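You operate a simulated robot arm through the tools that you are given. There is no shell and no other tool.

Carry out the task below with a simulated robot arm. There is one attempt and no reset: what you move stays moved.

Task
The tyre is clamped off centre: free it, centre it and clamp it true.
Fine: cradle up under it first; green lamp lit; cradle lowered clear at the end; hands clear while it runs.

Only the result counts: the job must be done as asked and must still hold three seconds after the hand-in. Knocking over, shifting, dropping, spilling or breaking anything else fails it.

Robot
A 7-joint arm with a three-finger gripper, fixed in place. Base frame: the origin is on the floor under the middle of its stand, x ahead of it, y to its left, z up. Lengths are in mm, angles in rad, forces in N, time in s.
It reaches about 1342 mm from its shoulder. Its first joint turns from -2.897 to 2.897 rad. Payload 2.69 kg.
The TCP is the grasp point between the finger pads, 30 mm short of the fingertips. In the tool frame z runs along the fingers and y along their closing line. The gripper opens to 128 mm; its body begins 117 mm behind the TCP.
Orientation is told as [roll, pitch, yaw] about the base's x, y, z axes, in that order, counted from this pose: with the fingers straight down and closing along the base's y, the tool's x points along the base's -x, its y along +y and its z along -z.

Tools
- The arm moves only by the tool send_rows. Its argument "plan" is a list of rows, each a list of 7 numbers: the shift along the tool's x, y, z in m, then the turn, a rotation vector about the tool's x, y, z in rad, then the gripper command, from -1 (fully open) to 1 (shut), values between in proportion. In form: [[tx, ty, tz, wx, wy, wz, claw], ...]. A call has 1 to 20 rows; each row is the pose to reach, as a shift and turn from the pose commanded when the call began, along the tool's axes at that moment. Rows are played at 5 a second. More than 50 mm and 0.15 rad between two rows, or a gripper value outside its range, and nothing of the call is played. A pose out of reach is approached as far as the arm can. The call stops where the force on the tool passes 40 N (or 10 N more than at its start, if that is more) or the arm is blocked; 0.2 s more then pass. The fingers move at their own pace (about 127 mm/s each) and stop on an object; they squeeze with about 20 N. The grip force told is the motor's: it shows also when the fingers shut on nothing. Time passes only in rows, and 0.2 s behind the last, so rows that repeat a pose let the fingers close. It gives the time, the measured TCP pose, the force on the tool (base axes), the opening and the grip force at its end, in the units of the frame above (readings bear some noise), with the torque about the TCP (base axes, N m) and any sound that the robot's microphone picked up.
- Cameras (640 x 400 px; columns grow to the right, rows downward): "scene" is fixed at [54.4, 508.1, 1647.5]; the picture's right is [-0.04, -1.00, 0.00], its down [-0.56, 0.02, -0.83] and it looks along [0.83, -0.04, -0.56] (base axes); focal length 338 px, centre (320, 200). "wrist" rides on the gripper at [58, 54, -131] in the tool frame; the picture's right is [-0.68, 0.74, 0.00], its down [-0.62, -0.57, -0.55] and it looks along [-0.40, -0.37, 0.84] (tool axes); focal length 234 px, centre (320, 200). There is no depth. A picture from a camera that has moved, and an enlarged one, comes with that camera's place and axes in the base frame and with its lens. The place of the scene camera against the robot may be out by one fixed shift of up to 12 mm in any direction.
- capture(camera): a new picture of that camera. The clock stands still meanwhile.
- raise_lower(by): moves the trunk up (or, below 0, down) by that many mm; the arm rides with it, the base frame stays. It gives what a move gives, with no picture.
- enlarge(camera, box): a new picture of the part [left, top, right, bottom] of that camera's present view, enlarged. The clock stands still meanwhile.
- job_done(): hands the job in; it is judged then, once.

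Nothing tells you positions but the pictures and the camera data. Unless the task says otherwise, let go and move clear before handing in.

The tools are called after "Request:" as name(argument=value, ...) on one line, values as JSON. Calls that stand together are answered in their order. send_rows: Moves the arm, as the interface text tells. Its arguments: {"type":"object","properties":{"plan":{"type":"array"}},"required":["plan"]} The other tools are called the same way: raise_lower (by) moves the trunk up or down; capture (camera) takes a picture; enlarge (camera, box) takes an enlarged picture of a part of a camera's view; job_done () hands the job in.

At the start:

```text
clock: 0.0
ee_pos: [610.6, 287.8, 1267.7]
orientation: [0.0, 0.0, -0.001]
ft_force: [0.3, -0.4, 0.5]
ft_torque: [-0.04, 0.01, 0.01]
opening: 128.0
grip_force: 0.1
trunk travel left (down, up): [-150.0, 200.0]
```

scene: 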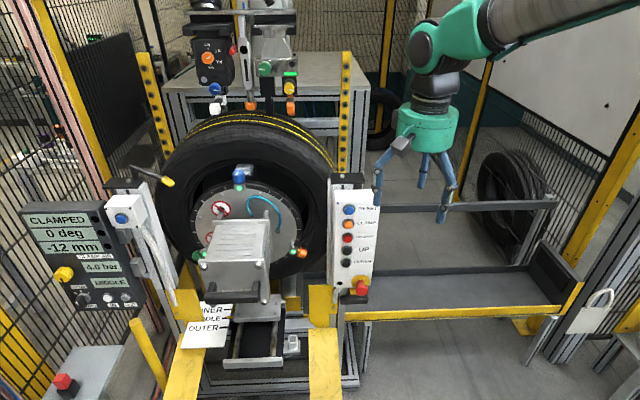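
wrist: 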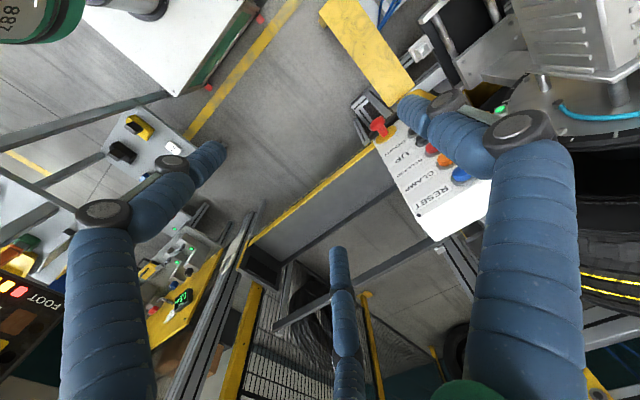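

I see a tyre-mounting machine with a tyre held on a chuck, a display reading "CLAMPED 0 deg -12 mm", and a button panel on the right post. I will look closer at the panels before moving anything.

Request:
enlarge(camera="scene", box=[310, 170, 400, 310])

Request:
enlarge(camera="scene", box=[15, 190, 175, 320])

Request:
enlarge(camera="scene", box=[140, 100, 340, 280])

Request:
enlarge(camera="scene", box=[160, 260, 360, 400])

Request:
enlarge(camera="scene", box=[170, 0, 330, 130])

Request:
enlarge(camera="scene", box=[0, 330, 160, 400])

Request:
enlarge(camera="wrist", box=[320, 70, 520, 250])

Request:
enlarge(camera="wrist", box=[0, 80, 240, 370])

```text
2.86 times, centred on (355, 240) of scene
camera zoom: at [54.4, 508.1, 1647.5], right [-0.04, -1.0, 0.0], down [-0.56, 0.02, -0.83], along [0.83, -0.04, -0.56], focal length 965 px, centre (220, 86)
```

zoom: 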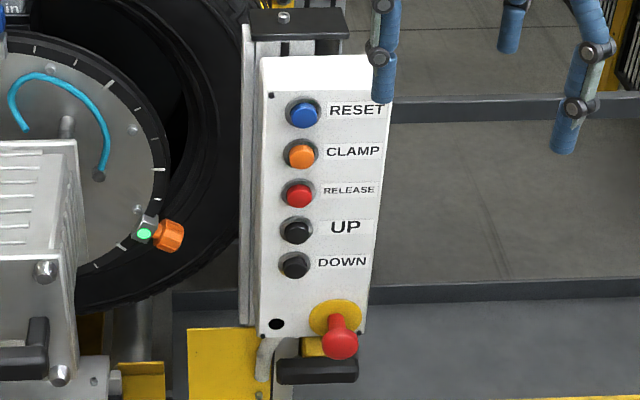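

```text
3.08 times, centred on (95, 255) of scene
camera zoom: at [54.4, 508.1, 1647.5], right [-0.04, -1.0, 0.0], down [-0.56, 0.02, -0.83], along [0.83, -0.04, -0.56], focal length 1040 px, centre (1012, 31)
```

zoom: 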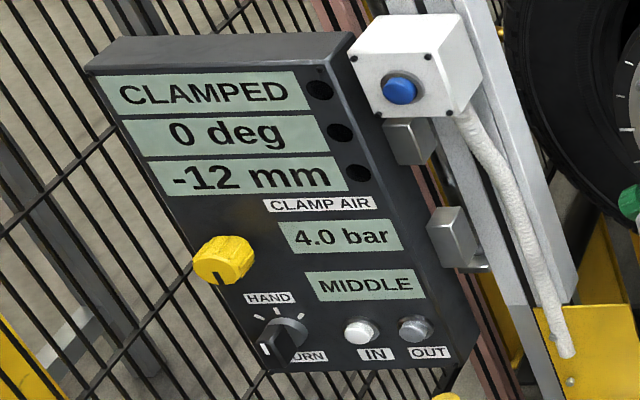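

```text
2.22 times, centred on (240, 190) of scene
camera zoom: at [54.4, 508.1, 1647.5], right [-0.04, -1.0, 0.0], down [-0.56, 0.02, -0.83], along [0.83, -0.04, -0.56], focal length 751 px, centre (498, 222)
```

zoom: 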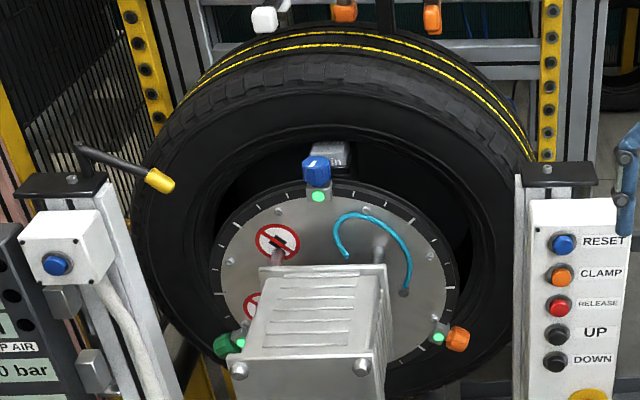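

```text
2.86 times, centred on (260, 330) of scene
camera zoom: at [54.4, 508.1, 1647.5], right [-0.04, -1.0, 0.0], down [-0.56, 0.02, -0.83], along [0.83, -0.04, -0.56], focal length 965 px, centre (491, -171)
```

zoom: 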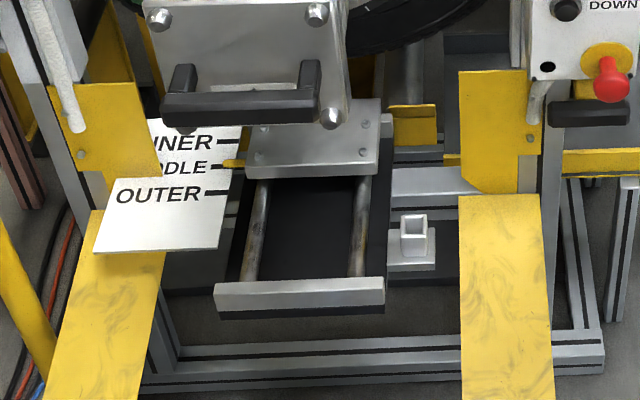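

```text
3.08 times, centred on (250, 65) of scene
camera zoom: at [54.4, 508.1, 1647.5], right [-0.04, -1.0, 0.0], down [-0.56, 0.02, -0.83], along [0.83, -0.04, -0.56], focal length 1040 px, centre (535, 615)
```

zoom: 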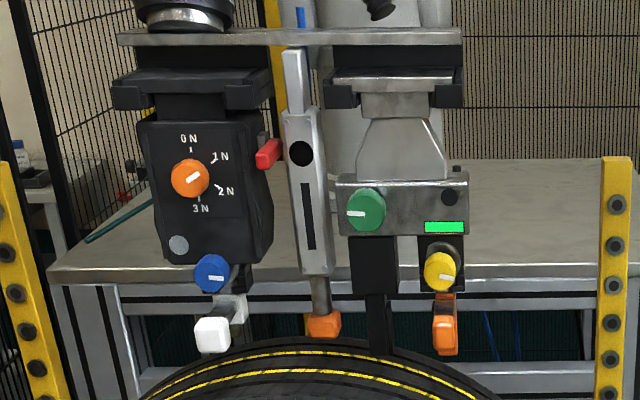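

```text
4.00 times, centred on (80, 365) of scene
camera zoom: at [54.4, 508.1, 1647.5], right [-0.04, -1.0, 0.0], down [-0.56, 0.02, -0.83], along [0.83, -0.04, -0.56], focal length 1351 px, centre (1280, -460)
```

zoom: 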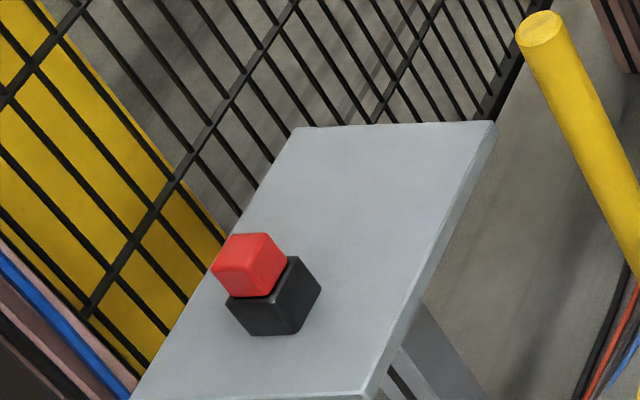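

```text
2.22 times, centred on (420, 160) of wrist
camera zoom: at [552.1, 341.5, 1398.5], right [0.68, 0.74, 0.0], down [0.62, -0.57, 0.55], along [0.4, -0.37, -0.84], focal length 520 px, centre (98, 289)
```

zoom: 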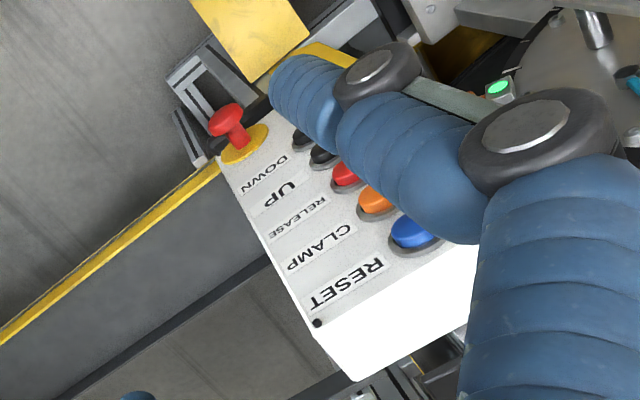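

```text
1.38 times, centred on (120, 225) of wrist
camera zoom: at [552.1, 341.5, 1398.5], right [0.68, 0.74, 0.0], down [0.62, -0.57, 0.55], along [0.4, -0.37, -0.84], focal length 323 px, centre (596, 166)
```

zoom: 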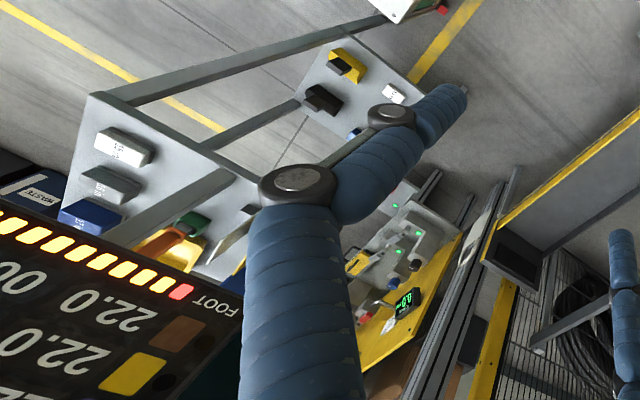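

I see the button panel on the right post (RESET, CLAMP, RELEASE, UP, DOWN), at roughly (817, 390, 1000–1085) by my two-camera estimate, while the display shows CLAMPED, 0 deg, -12 mm. I will turn the gripper to point forward in free space with the fingers shut, so that the wrist camera can see the panel head-on.

Request:
send_rows(plan=[[0.01, 0, 0, 0, -0.14, 0, 1], [0.02, 0, 0, 0, -0.28, 0, 1], [0.03, 0, 0, 0, -0.42, 0, 1], [0.04, 0, 0, 0, -0.56, 0, 1], [0.05, 0, 0, 0, -0.7, 0, 1], [0.06, 0, 0, 0, -0.84, 0, 1], [0.06, 0, 0, 0, -0.98, 0, 1], [0.06, 0, 0, 0, -1.12, 0, 1], [0.06, 0, 0, 0, -1.26, 0, 1], [0.06, 0, 0, 0, -1.4, 0, 1], [0.06, 0, 0, 0, -1.5708, 0, 1]])

```text
refused: row 11 steps farther than a row can; nothing moved
```

The last row's turn was too big, so nothing moved. I'll send it again with smaller steps to point the gripper forward.

Request:
send_rows(plan=[[0.01, 0, 0, 0, -0.14, 0, 1], [0.02, 0, 0, 0, -0.28, 0, 1], [0.03, 0, 0, 0, -0.42, 0, 1], [0.04, 0, 0, 0, -0.56, 0, 1], [0.05, 0, 0, 0, -0.7, 0, 1], [0.06, 0, 0, 0, -0.84, 0, 1], [0.06, 0, 0, 0, -0.98, 0, 1], [0.06, 0, 0, 0, -1.12, 0, 1], [0.06, 0, 0, 0, -1.26, 0, 1], [0.06, 0, 0, 0, -1.4, 0, 1], [0.06, 0, 0, 0, -1.5, 0, 1], [0.06, 0, 0, 0, -1.5708, 0, 1]])

Request:
capture(camera="scene")

Request:
capture(camera="wrist")

```text
clock: 2.6
ee_pos: [550.3, 289.6, 1268.2]
orientation: [2.885, -1.568, -2.885]
ft_force: [0.6, -0.1, 0.2]
ft_torque: [0.02, 0.01, 0.01]
opening: 2.3
grip_force: 20.0
trunk travel left (down, up): [-150.0, 200.0]
```

```text
taken
```

scene: 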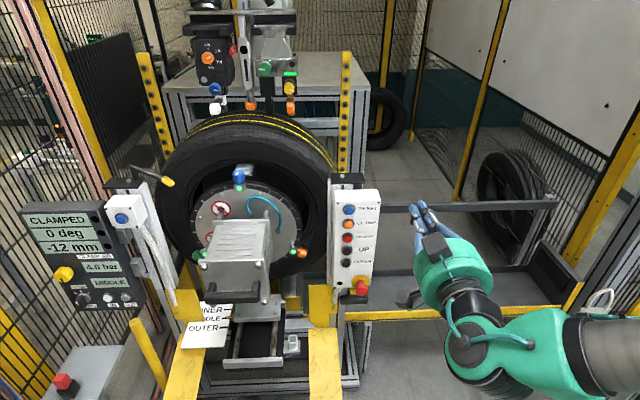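

```text
taken
camera wrist: at [419.9, 342.1, 1208.9], right [0.0, 0.74, 0.68], down [-0.55, -0.57, 0.61], along [0.84, -0.37, 0.41], focal length 234 px, centre (320, 200)
```

wrist: 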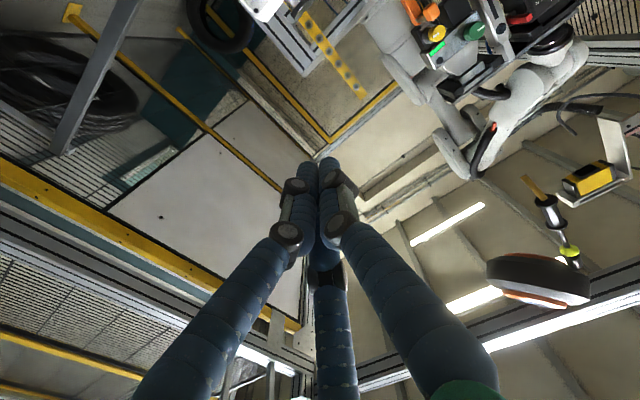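

The gripper now points forward and shuts into a tight cluster about 30 mm wide, but the wrist camera sits below it and looks up. I will roll the tool so the camera rides above, and move left and down toward the panel while staying well short of it.

Request:
send_rows(plan=[[0.006, 0.004, 0, 0, 0, 0.14, 1], [0.012, 0.008, 0, 0, 0, 0.28, 1], [0.018, 0.012, 0, 0, 0, 0.42, 1], [0.024, 0.016, 0, 0, 0, 0.56, 1], [0.03, 0.02, 0, 0, 0, 0.7, 1], [0.036, 0.024, 0, 0, 0, 0.84, 1], [0.042, 0.028, 0, 0, 0, 0.98, 1], [0.048, 0.032, 0, 0, 0, 1.12, 1], [0.054, 0.036, 0, 0, 0, 1.26, 1], [0.06, 0.04, 0, 0, 0, 1.4, 1], [0.066, 0.044, 0, 0, 0, 1.54, 1], [0.072, 0.048, 0, 0, 0, 1.68, 1], [0.078, 0.052, 0, 0, 0, 1.82, 1], [0.084, 0.056, 0, 0, 0, 1.96, 1], [0.09, 0.06, 0, 0, 0, 2.1, 1], [0.096, 0.064, 0, 0, 0, 2.24, 1], [0.1, 0.068, 0, 0, 0, 2.39, 1]])

Request:
capture(camera="scene")

Request:
capture(camera="wrist")

```text
clock: 6.4
ee_pos: [530.3, 387.4, 1486.7]
orientation: [2.24, 0.519, -0.776]
ft_force: [-1.4, -2.1, 1.4]
ft_torque: [-0.23, 0.25, 0.11]
opening: 2.5
grip_force: 19.6
out of reach, approached as far as the arm can: row 5, 6, 7, 8, 9, 10, 11, 12, 13, 14, 15
trunk travel left (down, up): [-150.0, 200.0]
stopped in row 17: the arm was blocked; the commanded pose is now the measured one
```

```text
taken
```

scene: 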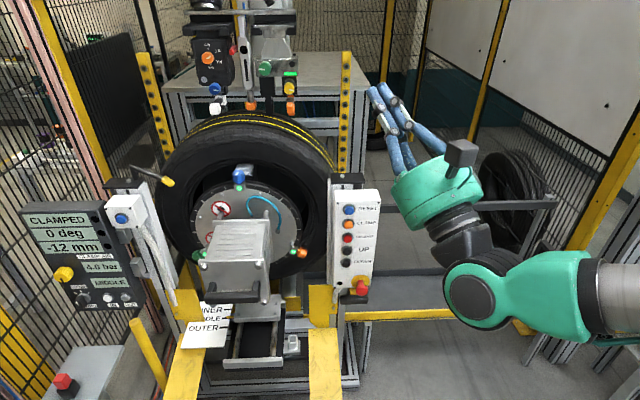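

```text
taken
camera wrist: at [384.6, 338.3, 1481.9], right [0.31, -0.94, 0.17], down [0.05, -0.16, -0.99], along [0.95, 0.31, 0.0], focal length 234 px, centre (320, 200)
```

wrist: 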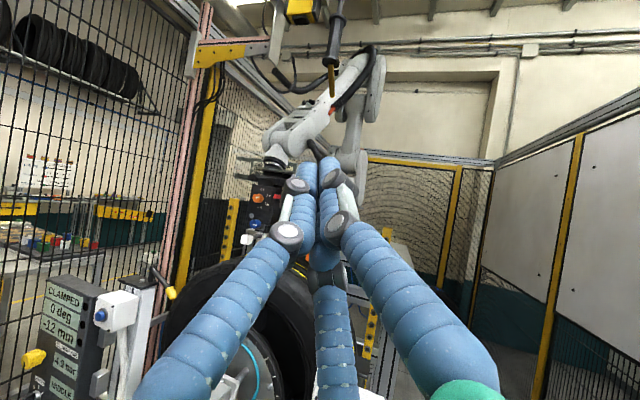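

The roll was partly out of reach: the TCP ended up at (530, 387, 1487) pointing forward, up and left, but the camera is now on top as I wanted. From here I will tilt the tool to level forward and lower it, watching whether the arm can follow.

Request:
send_rows(plan=[[-0.0124, -0.017, -0.01345, 0.0245, -0.113, 0.0107, 1], [-0.0248, -0.034, -0.0269, 0.049, -0.226, 0.0213, 1], [-0.0372, -0.051, -0.04035, 0.0735, -0.339, 0.032, 1], [-0.0496, -0.068, -0.0538, 0.098, -0.452, 0.0427, 1], [-0.062, -0.085, -0.06725, 0.1225, -0.565, 0.0533, 1], [-0.0744, -0.102, -0.0807, 0.147, -0.678, 0.064, 1]])

Request:
capture(camera="scene")

Request:
capture(camera="wrist")

```text
clock: 7.8
ee_pos: [531.9, 390.8, 1333.2]
orientation: [1.56, 0.82, -1.577]
ft_force: [0.6, 0.2, 0.6]
ft_torque: [0.01, 0.03, 0.06]
opening: 2.4
grip_force: 20.1
trunk travel left (down, up): [-150.0, 200.0]
```

```text
taken
```

scene: 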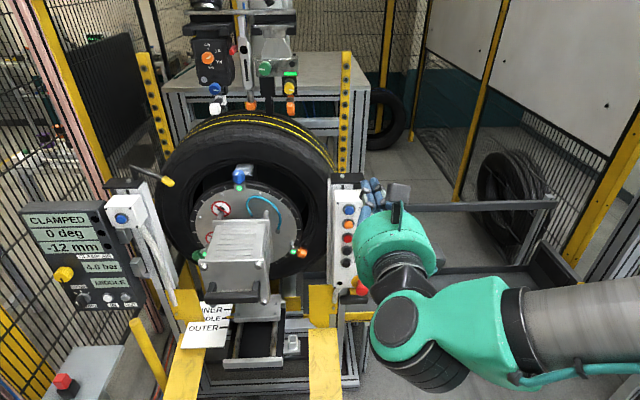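

```text
taken
camera wrist: at [401.6, 390.3, 1413.3], right [0.0, -1.0, 0.01], down [-0.55, -0.01, -0.83], along [0.83, -0.01, -0.55], focal length 234 px, centre (320, 200)
```

wrist: 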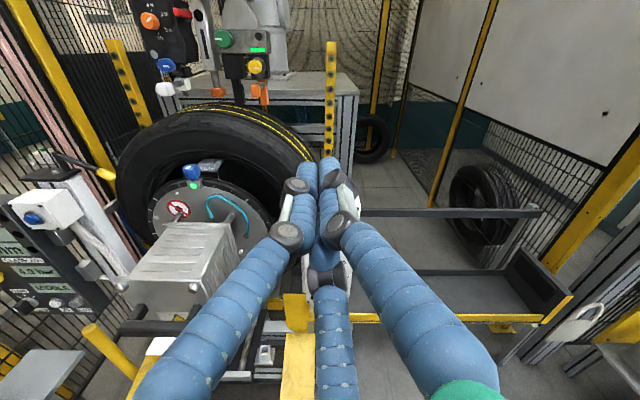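

The tool now points straight forward with the camera above it, at (532, 391, 1333). I will shift right and down so that the fingers no longer cover the button panel in the wrist view.

Request:
send_rows(plan=[[-0.034, 0.0012, 0, 0, 0, 0, 1], [-0.068, 0.0024, 0, 0, 0, 0, 1], [-0.102, 0.0036, 0, 0, 0, 0, 1], [-0.136, 0.0048, 0, 0, 0, 0, 1], [-0.17, 0.006, 0, 0, 0, 0, 1]])

Request:
capture(camera="scene")

Request:
capture(camera="wrist")

```text
clock: 9.0
ee_pos: [532.3, 269.7, 1215.3]
orientation: [1.564, 0.816, -1.575]
ft_force: [0.6, -0.1, 0.4]
ft_torque: [-0.01, -0.01, -0.06]
opening: 2.4
grip_force: 20.5
trunk travel left (down, up): [-150.0, 200.0]
```

```text
taken
```

scene: 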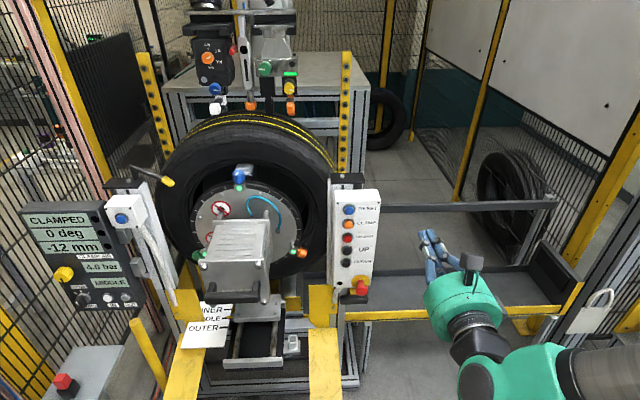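

```text
taken
camera wrist: at [402.0, 269.1, 1294.5], right [0.0, -1.0, 0.01], down [-0.55, -0.01, -0.83], along [0.83, 0.0, -0.55], focal length 234 px, centre (320, 200)
```

wrist: 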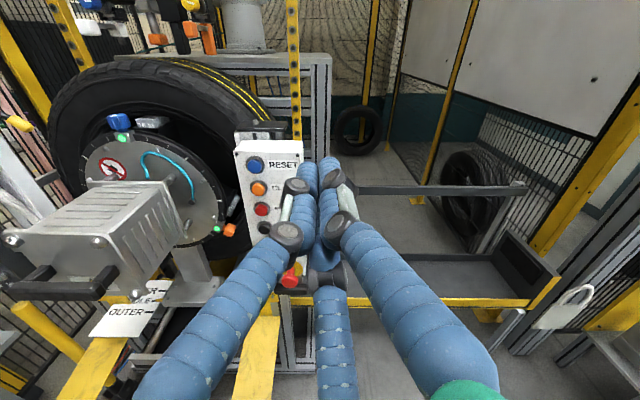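

The panel is now visible to the left of the fingers. I will enlarge it in both views to measure the button positions.

Request:
enlarge(camera="wrist", box=[220, 125, 320, 245])

Request:
enlarge(camera="scene", box=[320, 175, 400, 305])

Request:
enlarge(camera="scene", box=[60, 270, 150, 315])

Request:
enlarge(camera="wrist", box=[50, 80, 260, 280])

```text
3.33 times, centred on (270, 185) of wrist
camera zoom: at [402.0, 269.1, 1294.5], right [0.0, -1.0, 0.01], down [-0.55, -0.01, -0.83], along [0.83, 0.0, -0.55], focal length 781 px, centre (487, 250)
```

zoom: 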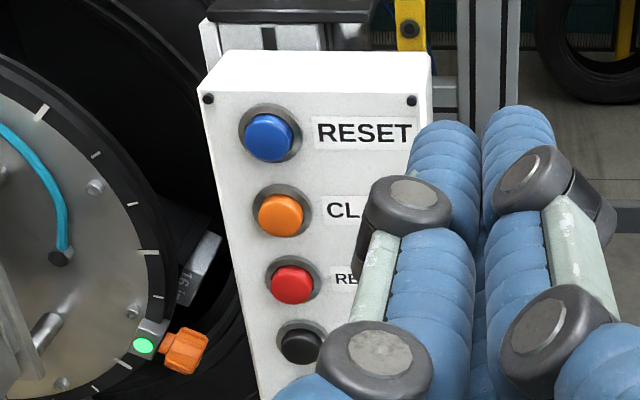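

```text
3.08 times, centred on (360, 240) of scene
camera zoom: at [54.4, 508.1, 1647.5], right [-0.04, -1.0, 0.0], down [-0.56, 0.02, -0.83], along [0.83, -0.04, -0.56], focal length 1040 px, centre (197, 77)
```

zoom: 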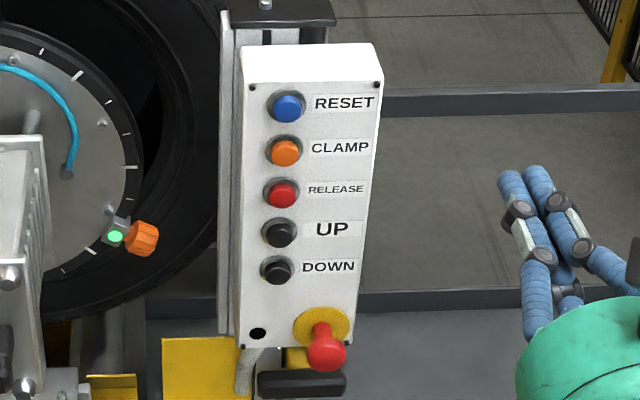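

```text
7.11 times, centred on (105, 292) of scene
camera zoom: at [54.4, 508.1, 1647.5], right [-0.04, -1.0, 0.0], down [-0.56, 0.02, -0.83], along [0.83, -0.04, -0.56], focal length 2402 px, centre (1849, -458)
```

zoom: 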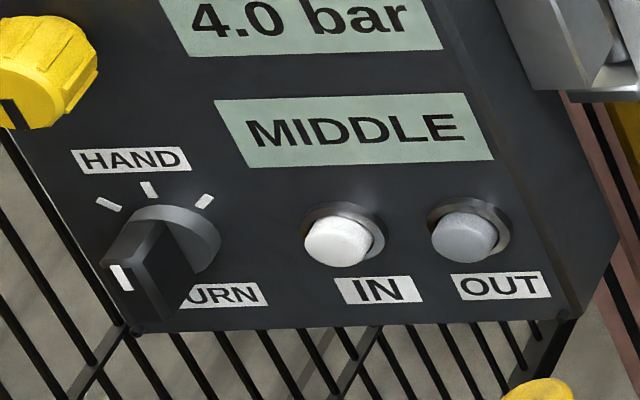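

```text
2.00 times, centred on (155, 180) of wrist
camera zoom: at [402.0, 269.1, 1294.5], right [0.0, -1.0, 0.01], down [-0.55, -0.01, -0.83], along [0.83, 0.0, -0.55], focal length 468 px, centre (650, 240)
```

zoom: 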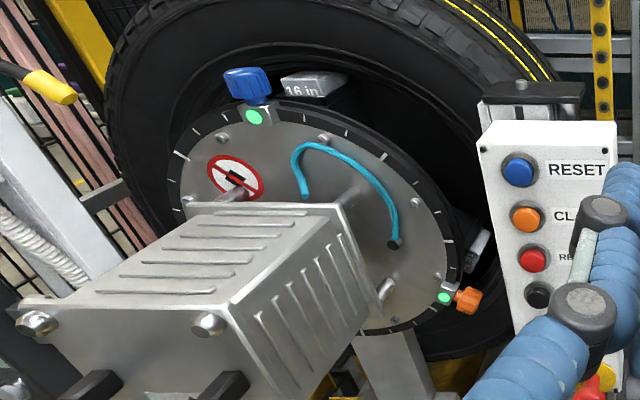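

I triangulated the buttons: they sit at x≈809, y≈394, spaced about 50 mm apart (RESET z≈1102, CLAMP 1054, RELEASE 1002, UP 953, DOWN 904). The cradle should come up first, so I will move to a standoff in front of UP.

Request:
send_rows(plan=[[-0.0134, -0.0337, 0.0198, 0, 0, 0, 1], [-0.0269, -0.0673, 0.0395, 0, 0, 0, 1], [-0.0403, -0.101, 0.0593, 0, 0, 0, 1], [-0.0537, -0.1346, 0.079, 0, 0, 0, 1], [-0.0671, -0.1683, 0.0988, 0, 0, 0, 1], [-0.0806, -0.2019, 0.1185, 0, 0, 0, 1], [-0.094, -0.2356, 0.1383, 0, 0, 0, 1], [-0.1074, -0.2692, 0.158, 0, 0, 0, 1]])

Request:
capture(camera="scene")

Request:
capture(camera="wrist")

```text
clock: 10.8
ee_pos: [687.8, 392.6, 948.9]
orientation: [1.563, 0.82, -1.574]
ft_force: [0.2, -0.4, 1.0]
ft_torque: [-0.03, 0.04, 0.04]
opening: 2.3
grip_force: 20.0
trunk travel left (down, up): [-150.0, 200.0]
```

```text
taken
```

scene: 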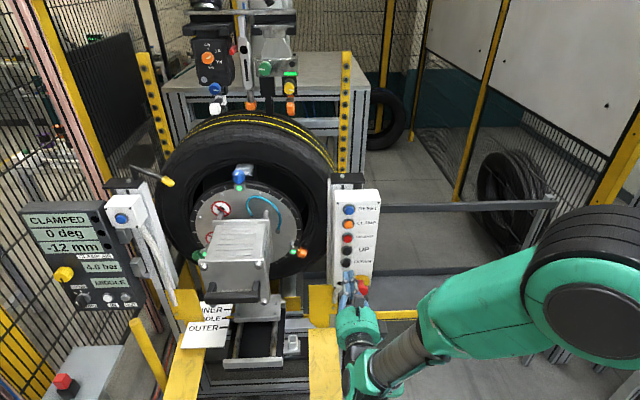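

```text
taken
camera wrist: at [557.2, 392.1, 1028.8], right [0.0, -1.0, 0.01], down [-0.55, -0.01, -0.83], along [0.83, 0.0, -0.55], focal length 234 px, centre (320, 200)
```

wrist: 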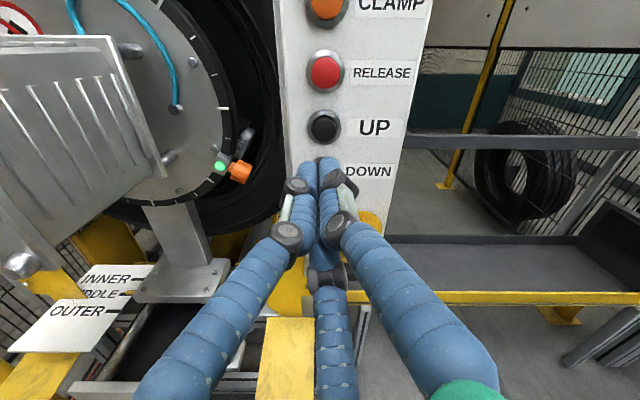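

The fingertips are in front of UP, roughly 8 mm low and 3 mm left of it. I will correct that and close to a few millimetres from the button, then check.

Request:
send_rows(plan=[[0.0031, 0.007, 0.02, 0, 0, 0, 1], [0.0031, 0.007, 0.04, 0, 0, 0, 1], [0.0031, 0.007, 0.06, 0, 0, 0, 1], [0.0031, 0.007, 0.072, 0, 0, 0, 1]])

Request:
enlarge(camera="wrist", box=[240, 50, 420, 230])

```text
clock: 11.8
ee_pos: [760.5, 388.7, 954.0]
orientation: [1.562, 0.817, -1.575]
ft_force: [-0.1, 0.8, -0.6]
ft_torque: [-0.02, -0.03, -0.07]
opening: 2.2
grip_force: 19.9
trunk travel left (down, up): [-150.0, 200.0]
```

```text
2.22 times, centred on (330, 140) of wrist
camera zoom: at [630.0, 389.1, 1034.8], right [0.0, -1.0, 0.01], down [-0.55, -0.01, -0.83], along [0.83, 0.0, -0.55], focal length 520 px, centre (298, 333)
```

zoom: 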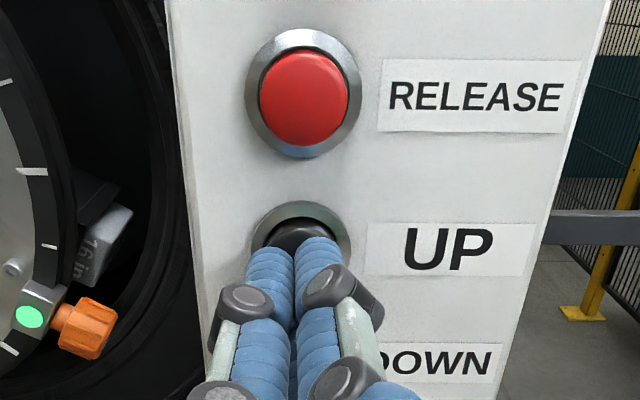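

The fingertips are right in front of UP, at about (810, 388.5, 957). I will press gently and read the force.

Request:
send_rows(plan=[[0.0015, 0.0015, 0.008, 0, 0, 0, 1], [0.0015, 0.0015, 0.014, 0, 0, 0, 1], [0.0015, 0.0015, 0.018, 0, 0, 0, 1], [0.0015, 0.0015, 0.021, 0, 0, 0, 1]])

Request:
capture(camera="scene")

Request:
enlarge(camera="wrist", box=[240, 50, 420, 230])

```text
clock: 12.5
ee_pos: [768.7, 388.5, 955.5]
orientation: [1.555, 0.81, -1.575]
ft_force: [-29.8, -1.0, 6.6]
ft_torque: [-0.32, -0.48, -0.07]
opening: 5.9
grip_force: 31.2
trunk travel left (down, up): [-150.0, 200.0]
stopped in row 3: the force on the tool passed its limit at 43 N (the readings are from after the stop); the commanded pose is now the measured one
```

```text
taken
```

scene: 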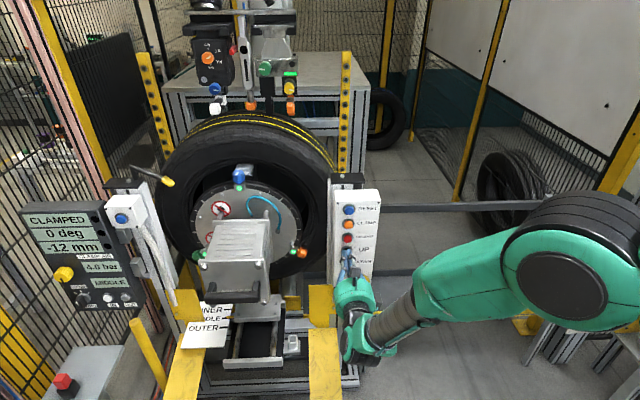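

```text
2.22 times, centred on (330, 140) of wrist
camera zoom: at [639.2, 389.3, 1034.8], right [0.0, -1.0, 0.02], down [-0.56, -0.02, -0.83], along [0.83, -0.01, -0.56], focal length 520 px, centre (298, 333)
```

zoom: 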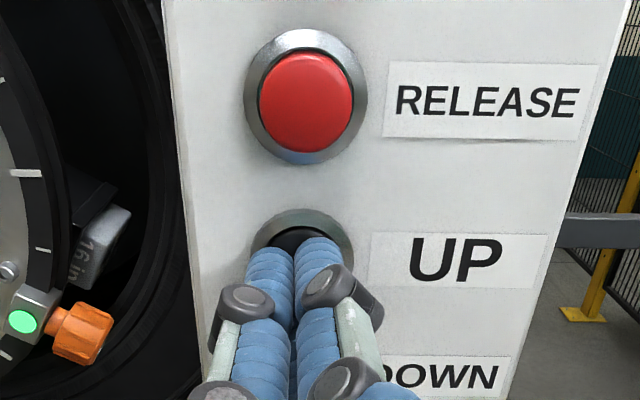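

Contact came at TCP x≈769 with about 40 N. I will check whether the cradle has moved.

Request:
enlarge(camera="scene", box=[160, 220, 360, 360])

Request:
enlarge(camera="scene", box=[15, 190, 175, 320])

Request:
capture(camera="wrist")

```text
2.86 times, centred on (260, 290) of scene
camera zoom: at [54.4, 508.1, 1647.5], right [-0.04, -1.0, 0.0], down [-0.56, 0.02, -0.83], along [0.83, -0.04, -0.56], focal length 965 px, centre (491, -57)
```

zoom: 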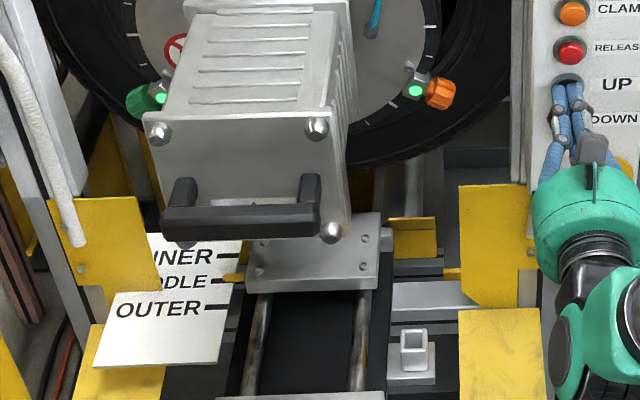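

```text
3.08 times, centred on (95, 255) of scene
camera zoom: at [54.4, 508.1, 1647.5], right [-0.04, -1.0, 0.0], down [-0.56, 0.02, -0.83], along [0.83, -0.04, -0.56], focal length 1040 px, centre (1012, 31)
```

zoom: 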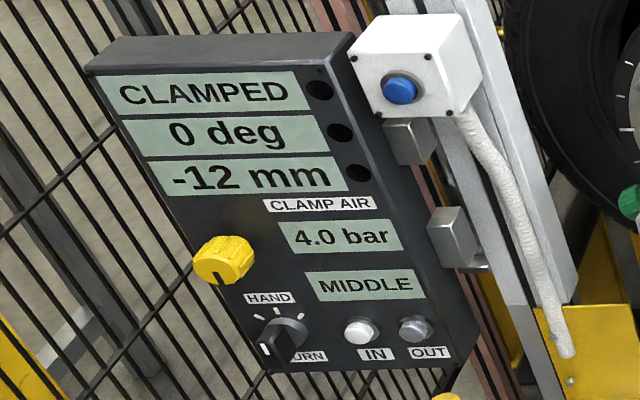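

```text
taken
camera wrist: at [639.2, 389.3, 1034.8], right [0.0, -1.0, 0.02], down [-0.56, -0.02, -0.83], along [0.83, -0.01, -0.56], focal length 234 px, centre (320, 200)
```

wrist: 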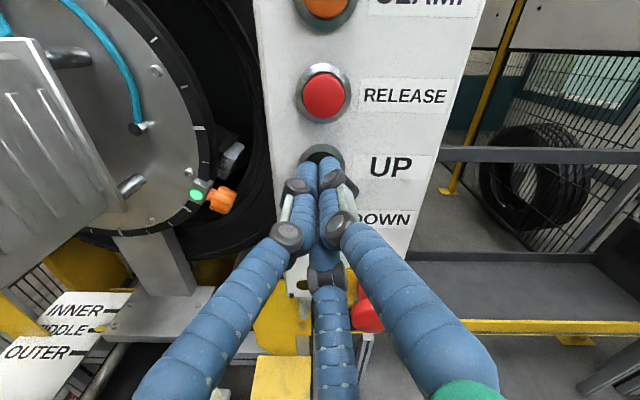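

Nothing has changed yet, but time only passes in rows. I will hold the press for a moment and then look at the cradle again.

Request:
send_rows(plan=[[0, 0, 0, 0, 0, 0, 1], [0, 0, 0, 0, 0, 0, 1], [0, 0, 0, 0, 0, 0, 1], [0, 0, 0, 0, 0, 0, 1], [0, 0, 0, 0, 0, 0, 1]])

Request:
enlarge(camera="scene", box=[160, 220, 360, 360])

Request:
capture(camera="wrist")

```text
clock: 13.7
ee_pos: [771.0, 389.7, 954.0]
orientation: [1.557, 0.814, -1.579]
ft_force: [-39.1, 5.2, -7.5]
ft_torque: [-0.01, -0.01, 0.02]
opening: 6.1
grip_force: 31.1
trunk travel left (down, up): [-150.0, 200.0]
```

```text
2.86 times, centred on (260, 290) of scene
camera zoom: at [54.4, 508.1, 1647.5], right [-0.04, -1.0, 0.0], down [-0.56, 0.02, -0.83], along [0.83, -0.04, -0.56], focal length 965 px, centre (491, -57)
```

zoom: 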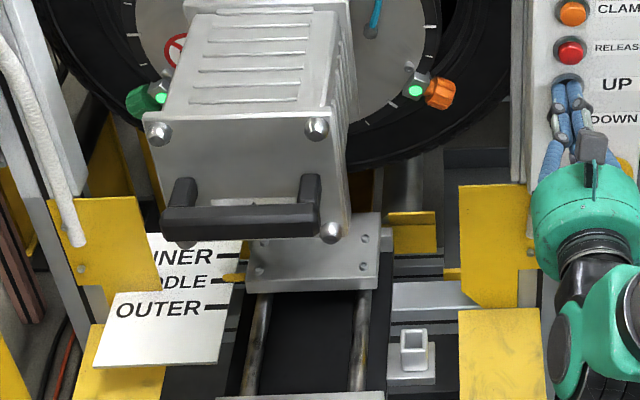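

```text
taken
camera wrist: at [641.4, 389.3, 1034.9], right [0.0, -1.0, 0.01], down [-0.56, -0.01, -0.83], along [0.83, -0.01, -0.56], focal length 234 px, centre (320, 200)
```

wrist: 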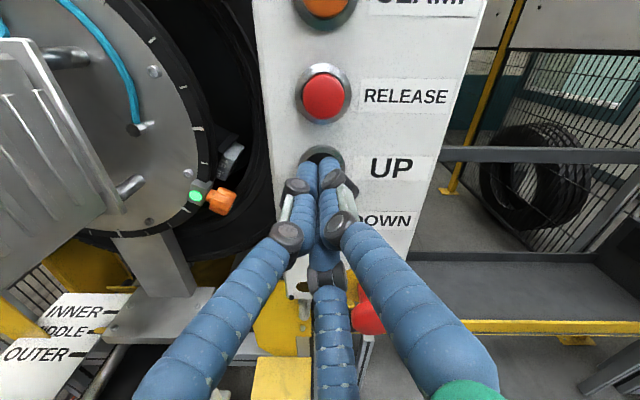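

There is no visible movement while I hold the button. I will back off about 70 mm and see whether the machine reacts once the hand is clear.

Request:
send_rows(plan=[[0, 0, -0.03, 0, 0, 0, 1], [0, 0, -0.07, 0, 0, 0, 1], [0, 0, -0.07, 0, 0, 0, 1], [0, 0, -0.07, 0, 0, 0, 1], [0, 0, -0.07, 0, 0, 0, 1]])

Request:
enlarge(camera="scene", box=[160, 220, 360, 360])

Request:
capture(camera="wrist")

Request:
enlarge(camera="scene", box=[15, 190, 175, 320])

```text
clock: 14.9
ee_pos: [704.3, 387.7, 955.9]
orientation: [1.556, 0.816, -1.577]
ft_force: [1.0, -1.1, 0.0]
ft_torque: [-0.02, 0.0, -0.01]
opening: 2.3
grip_force: 31.5
trunk travel left (down, up): [-150.0, 200.0]
```

```text
2.86 times, centred on (260, 290) of scene
camera zoom: at [54.4, 508.1, 1647.5], right [-0.04, -1.0, 0.0], down [-0.56, 0.02, -0.83], along [0.83, -0.04, -0.56], focal length 965 px, centre (491, -57)
```

zoom: 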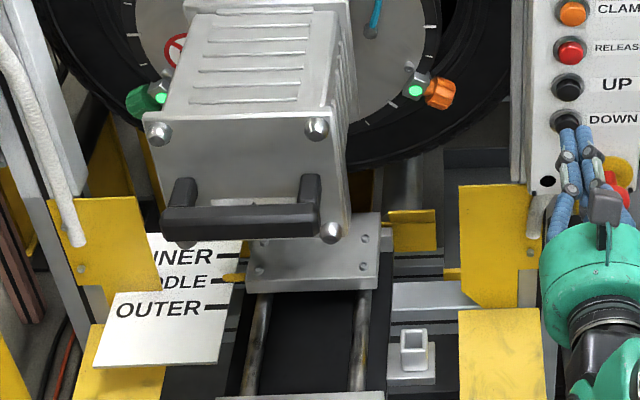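

```text
taken
camera wrist: at [574.4, 387.5, 1036.5], right [0.0, -1.0, 0.01], down [-0.56, -0.01, -0.83], along [0.83, -0.01, -0.56], focal length 234 px, centre (320, 200)
```

wrist: 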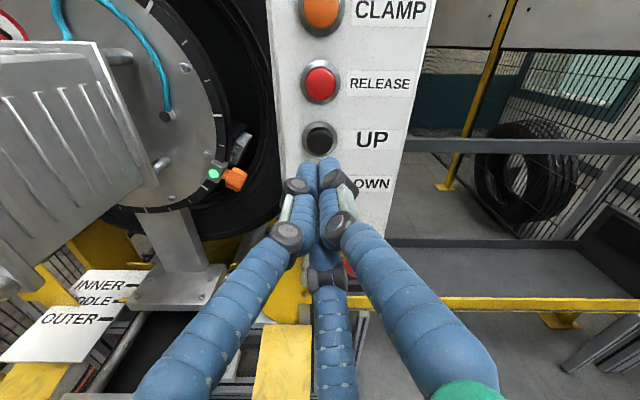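

```text
3.08 times, centred on (95, 255) of scene
camera zoom: at [54.4, 508.1, 1647.5], right [-0.04, -1.0, 0.0], down [-0.56, 0.02, -0.83], along [0.83, -0.04, -0.56], focal length 1040 px, centre (1012, 31)
```

zoom: 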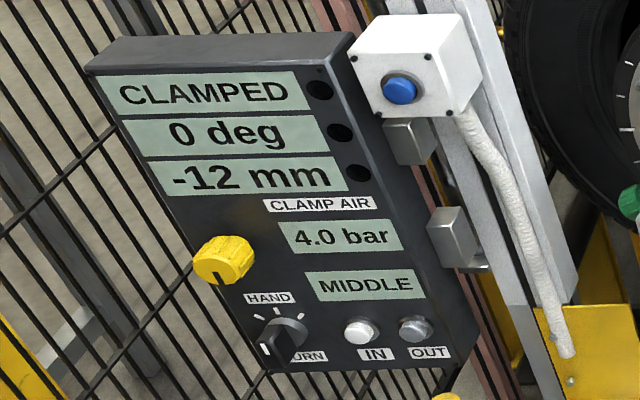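

The yellow cradle plate behind the chuck foot seems to have risen slightly since the press. I will back further away and let time pass to see if it keeps rising.

Request:
send_rows(plan=[[0, 0, -0.03, 0, 0, 0, 1], [0, 0, -0.06, 0, 0, 0, 1], [0, 0, -0.06, 0, 0, 0, 1], [0, 0, -0.06, 0, 0, 0, 1], [0, 0, -0.06, 0, 0, 0, 1], [0, 0, -0.06, 0, 0, 0, 1]])

Request:
enlarge(camera="scene", box=[160, 220, 360, 360])

Request:
capture(camera="scene")

```text
clock: 16.3
ee_pos: [642.1, 388.8, 955.9]
orientation: [1.556, 0.815, -1.579]
ft_force: [0.0, -0.2, 0.3]
ft_torque: [0.0, -0.01, 0.02]
opening: 2.1
grip_force: 31.2
trunk travel left (down, up): [-150.0, 200.0]
```

```text
2.86 times, centred on (260, 290) of scene
camera zoom: at [54.4, 508.1, 1647.5], right [-0.04, -1.0, 0.0], down [-0.56, 0.02, -0.83], along [0.83, -0.04, -0.56], focal length 965 px, centre (491, -57)
```

zoom: 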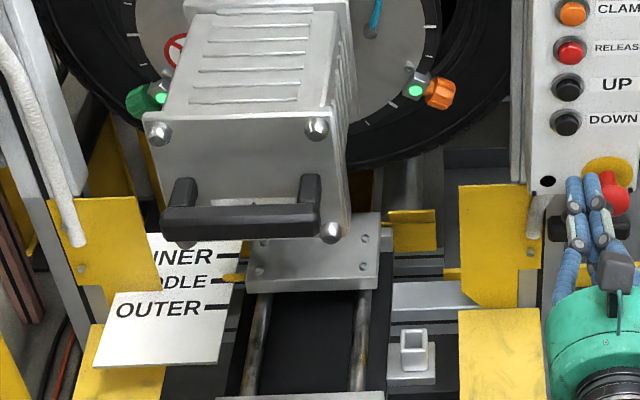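

```text
taken
```

scene: 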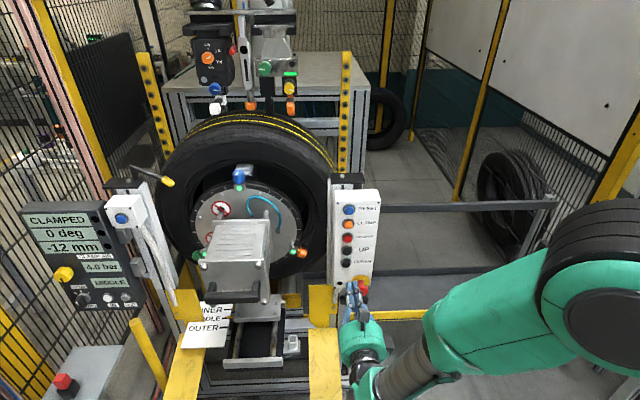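

The cradle plate rose by roughly 10 mm and then stopped. I will zoom in closely on it and the tyre's underside.

Request:
enlarge(camera="scene", box=[270, 260, 340, 320])

Request:
capture(camera="wrist")

Request:
enlarge(camera="wrist", box=[60, 120, 300, 320])

```text
6.67 times, centred on (305, 290) of scene
camera zoom: at [54.4, 508.1, 1647.5], right [-0.04, -1.0, 0.0], down [-0.56, 0.02, -0.83], along [0.83, -0.04, -0.56], focal length 2252 px, centre (420, -400)
```

zoom: 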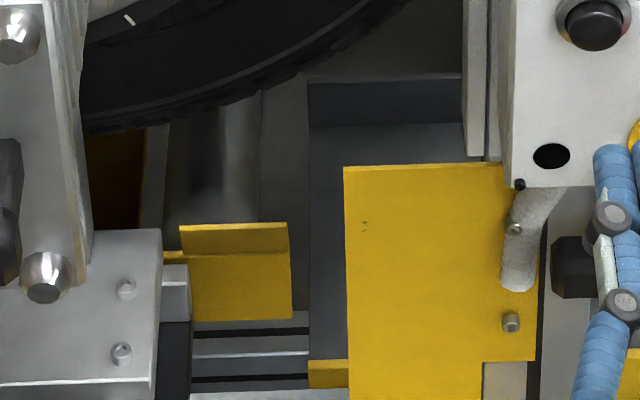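

```text
taken
camera wrist: at [513.4, 388.0, 1035.9], right [0.0, -1.0, 0.01], down [-0.56, -0.01, -0.83], along [0.83, -0.01, -0.56], focal length 234 px, centre (320, 200)
```

wrist: 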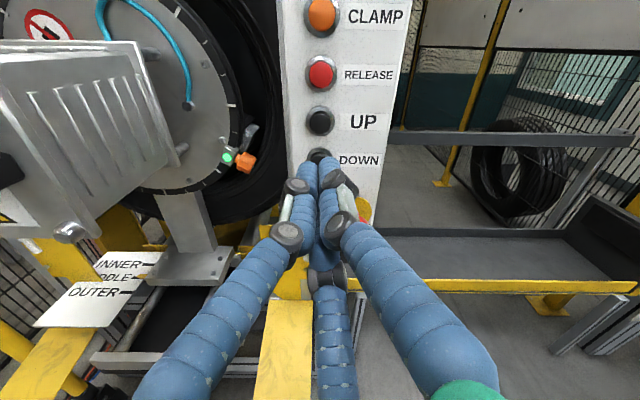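

```text
2.00 times, centred on (180, 220) of wrist
camera zoom: at [513.4, 388.0, 1035.9], right [0.0, -1.0, 0.01], down [-0.56, -0.01, -0.83], along [0.83, -0.01, -0.56], focal length 468 px, centre (600, 160)
```

zoom: 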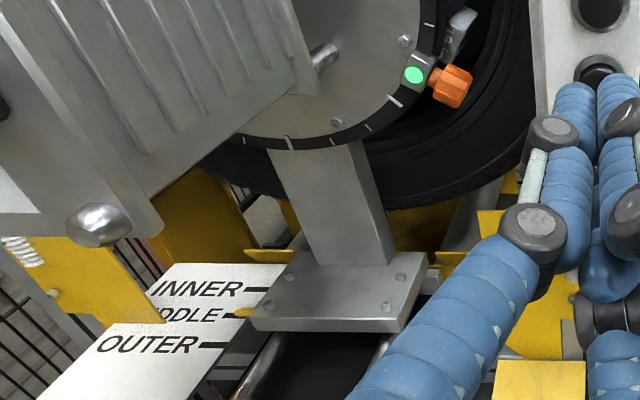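

I believe the cradle moves in response to UP, either per press or while it is held. I will press again more gently with finer steps, hold, and compare pictures.

Request:
send_rows(plan=[[0, 0.0, 0.04, 0, 0, 0, 1], [0, 0.0, 0.08, 0, 0, 0, 1], [0, 0.0, 0.115, 0, 0, 0, 1], [0, 0, 0.12, 0, 0, 0, 1], [0, 0, 0.123, 0, 0, 0, 1], [0, 0, 0.125, 0, 0, 0, 1]])

Request:
enlarge(camera="scene", box=[270, 260, 340, 320])

Request:
enlarge(camera="wrist", box=[270, 110, 370, 190])

```text
clock: 17.7
ee_pos: [767.4, 389.0, 953.6]
orientation: [1.554, 0.813, -1.581]
ft_force: [-15.7, 3.2, -2.7]
ft_torque: [0.05, -0.02, 0.03]
opening: 5.8
grip_force: 31.3
trunk travel left (down, up): [-150.0, 200.0]
```

```text
6.67 times, centred on (305, 290) of scene
camera zoom: at [54.4, 508.1, 1647.5], right [-0.04, -1.0, 0.0], down [-0.56, 0.02, -0.83], along [0.83, -0.04, -0.56], focal length 2252 px, centre (420, -400)
```

zoom: 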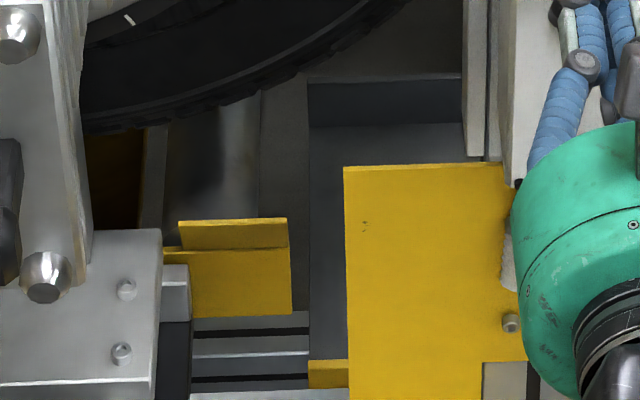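

```text
5.00 times, centred on (320, 150) of wrist
camera zoom: at [638.1, 389.8, 1033.8], right [0.0, -1.0, 0.01], down [-0.56, -0.01, -0.83], along [0.83, -0.01, -0.56], focal length 1171 px, centre (320, 450)
```

zoom: 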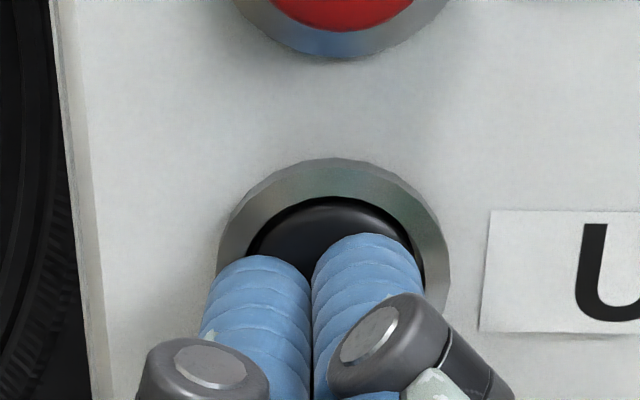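

The plate has risen a little more while the button is held at about 16 N, so UP looks like hold-to-run. I will keep holding for another two seconds and measure the rate.

Request:
send_rows(plan=[[0, 0, 0, 0, 0, 0, 1], [0, 0, 0, 0, 0, 0, 1], [0, 0, 0, 0, 0, 0, 1], [0, 0, 0, 0, 0, 0, 1], [0, 0, 0, 0, 0, 0, 1], [0, 0, 0, 0, 0, 0, 1], [0, 0, 0, 0, 0, 0, 1], [0, 0, 0, 0, 0, 0, 1]])

Request:
enlarge(camera="scene", box=[270, 260, 340, 320])

Request:
enlarge(camera="scene", box=[15, 190, 175, 320])

Request:
enlarge(camera="scene", box=[160, 220, 360, 360])

```text
clock: 19.5
ee_pos: [768.6, 388.5, 954.5]
orientation: [1.557, 0.813, -1.578]
ft_force: [-18.1, 0.6, -7.7]
ft_torque: [0.01, 0.1, -0.02]
opening: 5.9
grip_force: 31.4
trunk travel left (down, up): [-150.0, 200.0]
```

```text
6.67 times, centred on (305, 290) of scene
camera zoom: at [54.4, 508.1, 1647.5], right [-0.04, -1.0, 0.0], down [-0.56, 0.02, -0.83], along [0.83, -0.04, -0.56], focal length 2252 px, centre (420, -400)
```

zoom: 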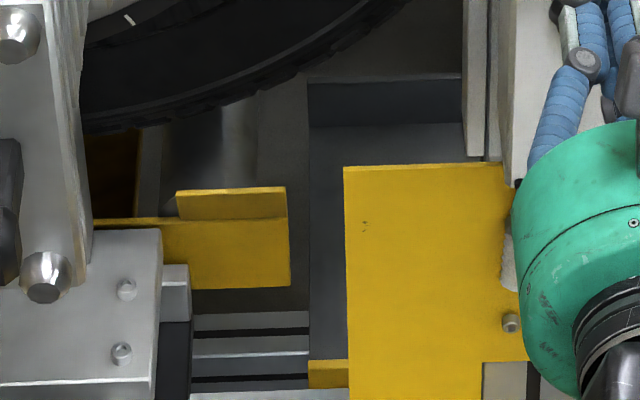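

```text
3.08 times, centred on (95, 255) of scene
camera zoom: at [54.4, 508.1, 1647.5], right [-0.04, -1.0, 0.0], down [-0.56, 0.02, -0.83], along [0.83, -0.04, -0.56], focal length 1040 px, centre (1012, 31)
```

zoom: 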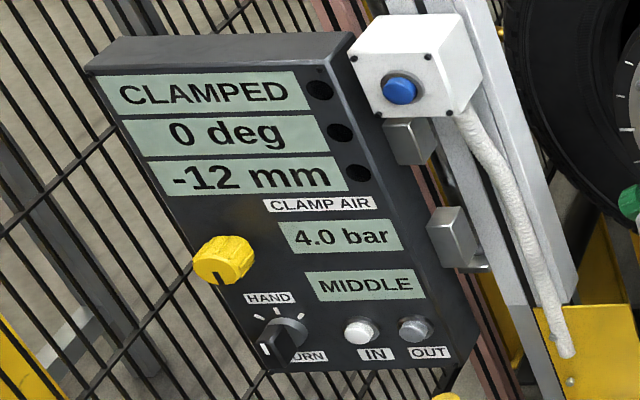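

```text
2.86 times, centred on (260, 290) of scene
camera zoom: at [54.4, 508.1, 1647.5], right [-0.04, -1.0, 0.0], down [-0.56, 0.02, -0.83], along [0.83, -0.04, -0.56], focal length 965 px, centre (491, -57)
```

zoom: 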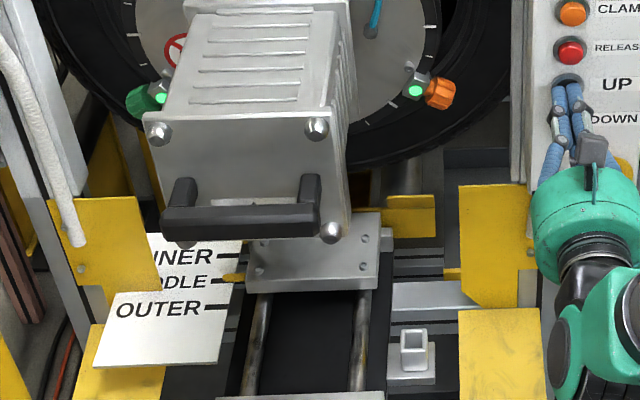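

The cradle rises about 10 mm/s while UP is held; its lip is still clearly below the tyre. I will hold further in short stages, watching the gap and the display.

Request:
send_rows(plan=[[0, 0, 0, 0, 0, 0, 1], [0, 0, 0, 0, 0, 0, 1], [0, 0, 0, 0, 0, 0, 1], [0, 0, 0, 0, 0, 0, 1], [0, 0, 0, 0, 0, 0, 1], [0, 0, 0, 0, 0, 0, 1], [0, 0, 0, 0, 0, 0, 1], [0, 0, 0, 0, 0, 0, 1], [0, 0, 0, 0, 0, 0, 1], [0, 0, 0, 0, 0, 0, 1]])

Request:
enlarge(camera="scene", box=[270, 260, 340, 320])

Request:
enlarge(camera="scene", box=[15, 190, 175, 320])

Request:
enlarge(camera="wrist", box=[0, 120, 320, 320])

```text
clock: 21.7
ee_pos: [768.5, 389.1, 954.4]
orientation: [1.556, 0.815, -1.577]
ft_force: [-17.6, -2.3, -7.0]
ft_torque: [0.04, 0.08, -0.14]
opening: 6.0
grip_force: 31.1
trunk travel left (down, up): [-150.0, 200.0]
```

```text
6.67 times, centred on (305, 290) of scene
camera zoom: at [54.4, 508.1, 1647.5], right [-0.04, -1.0, 0.0], down [-0.56, 0.02, -0.83], along [0.83, -0.04, -0.56], focal length 2252 px, centre (420, -400)
```

zoom: 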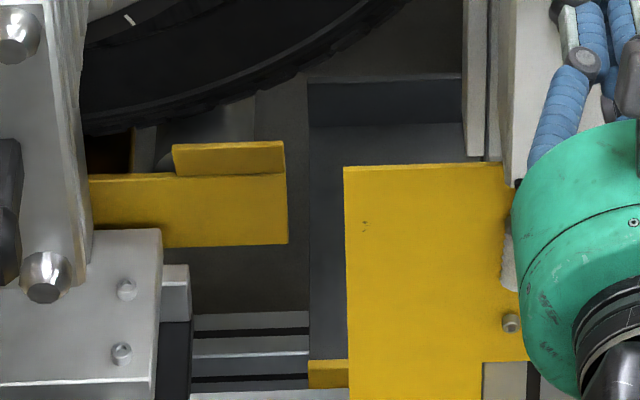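

```text
3.08 times, centred on (95, 255) of scene
camera zoom: at [54.4, 508.1, 1647.5], right [-0.04, -1.0, 0.0], down [-0.56, 0.02, -0.83], along [0.83, -0.04, -0.56], focal length 1040 px, centre (1012, 31)
```

zoom: 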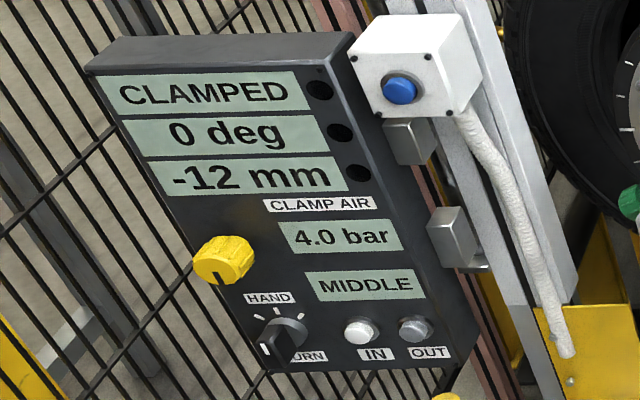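

```text
2.00 times, centred on (160, 220) of wrist
camera zoom: at [638.4, 389.5, 1034.6], right [0.0, -1.0, 0.01], down [-0.56, -0.01, -0.83], along [0.83, -0.01, -0.56], focal length 468 px, centre (640, 160)
```

zoom: 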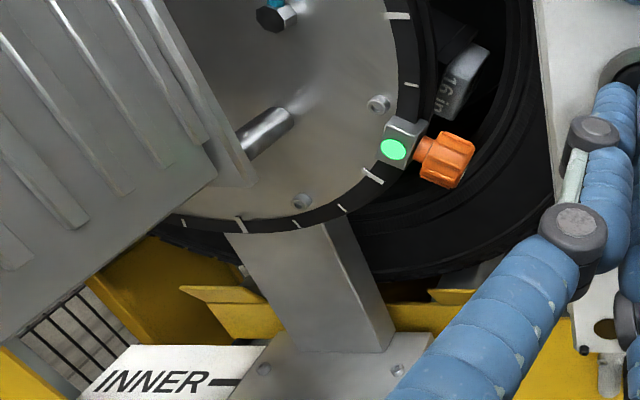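

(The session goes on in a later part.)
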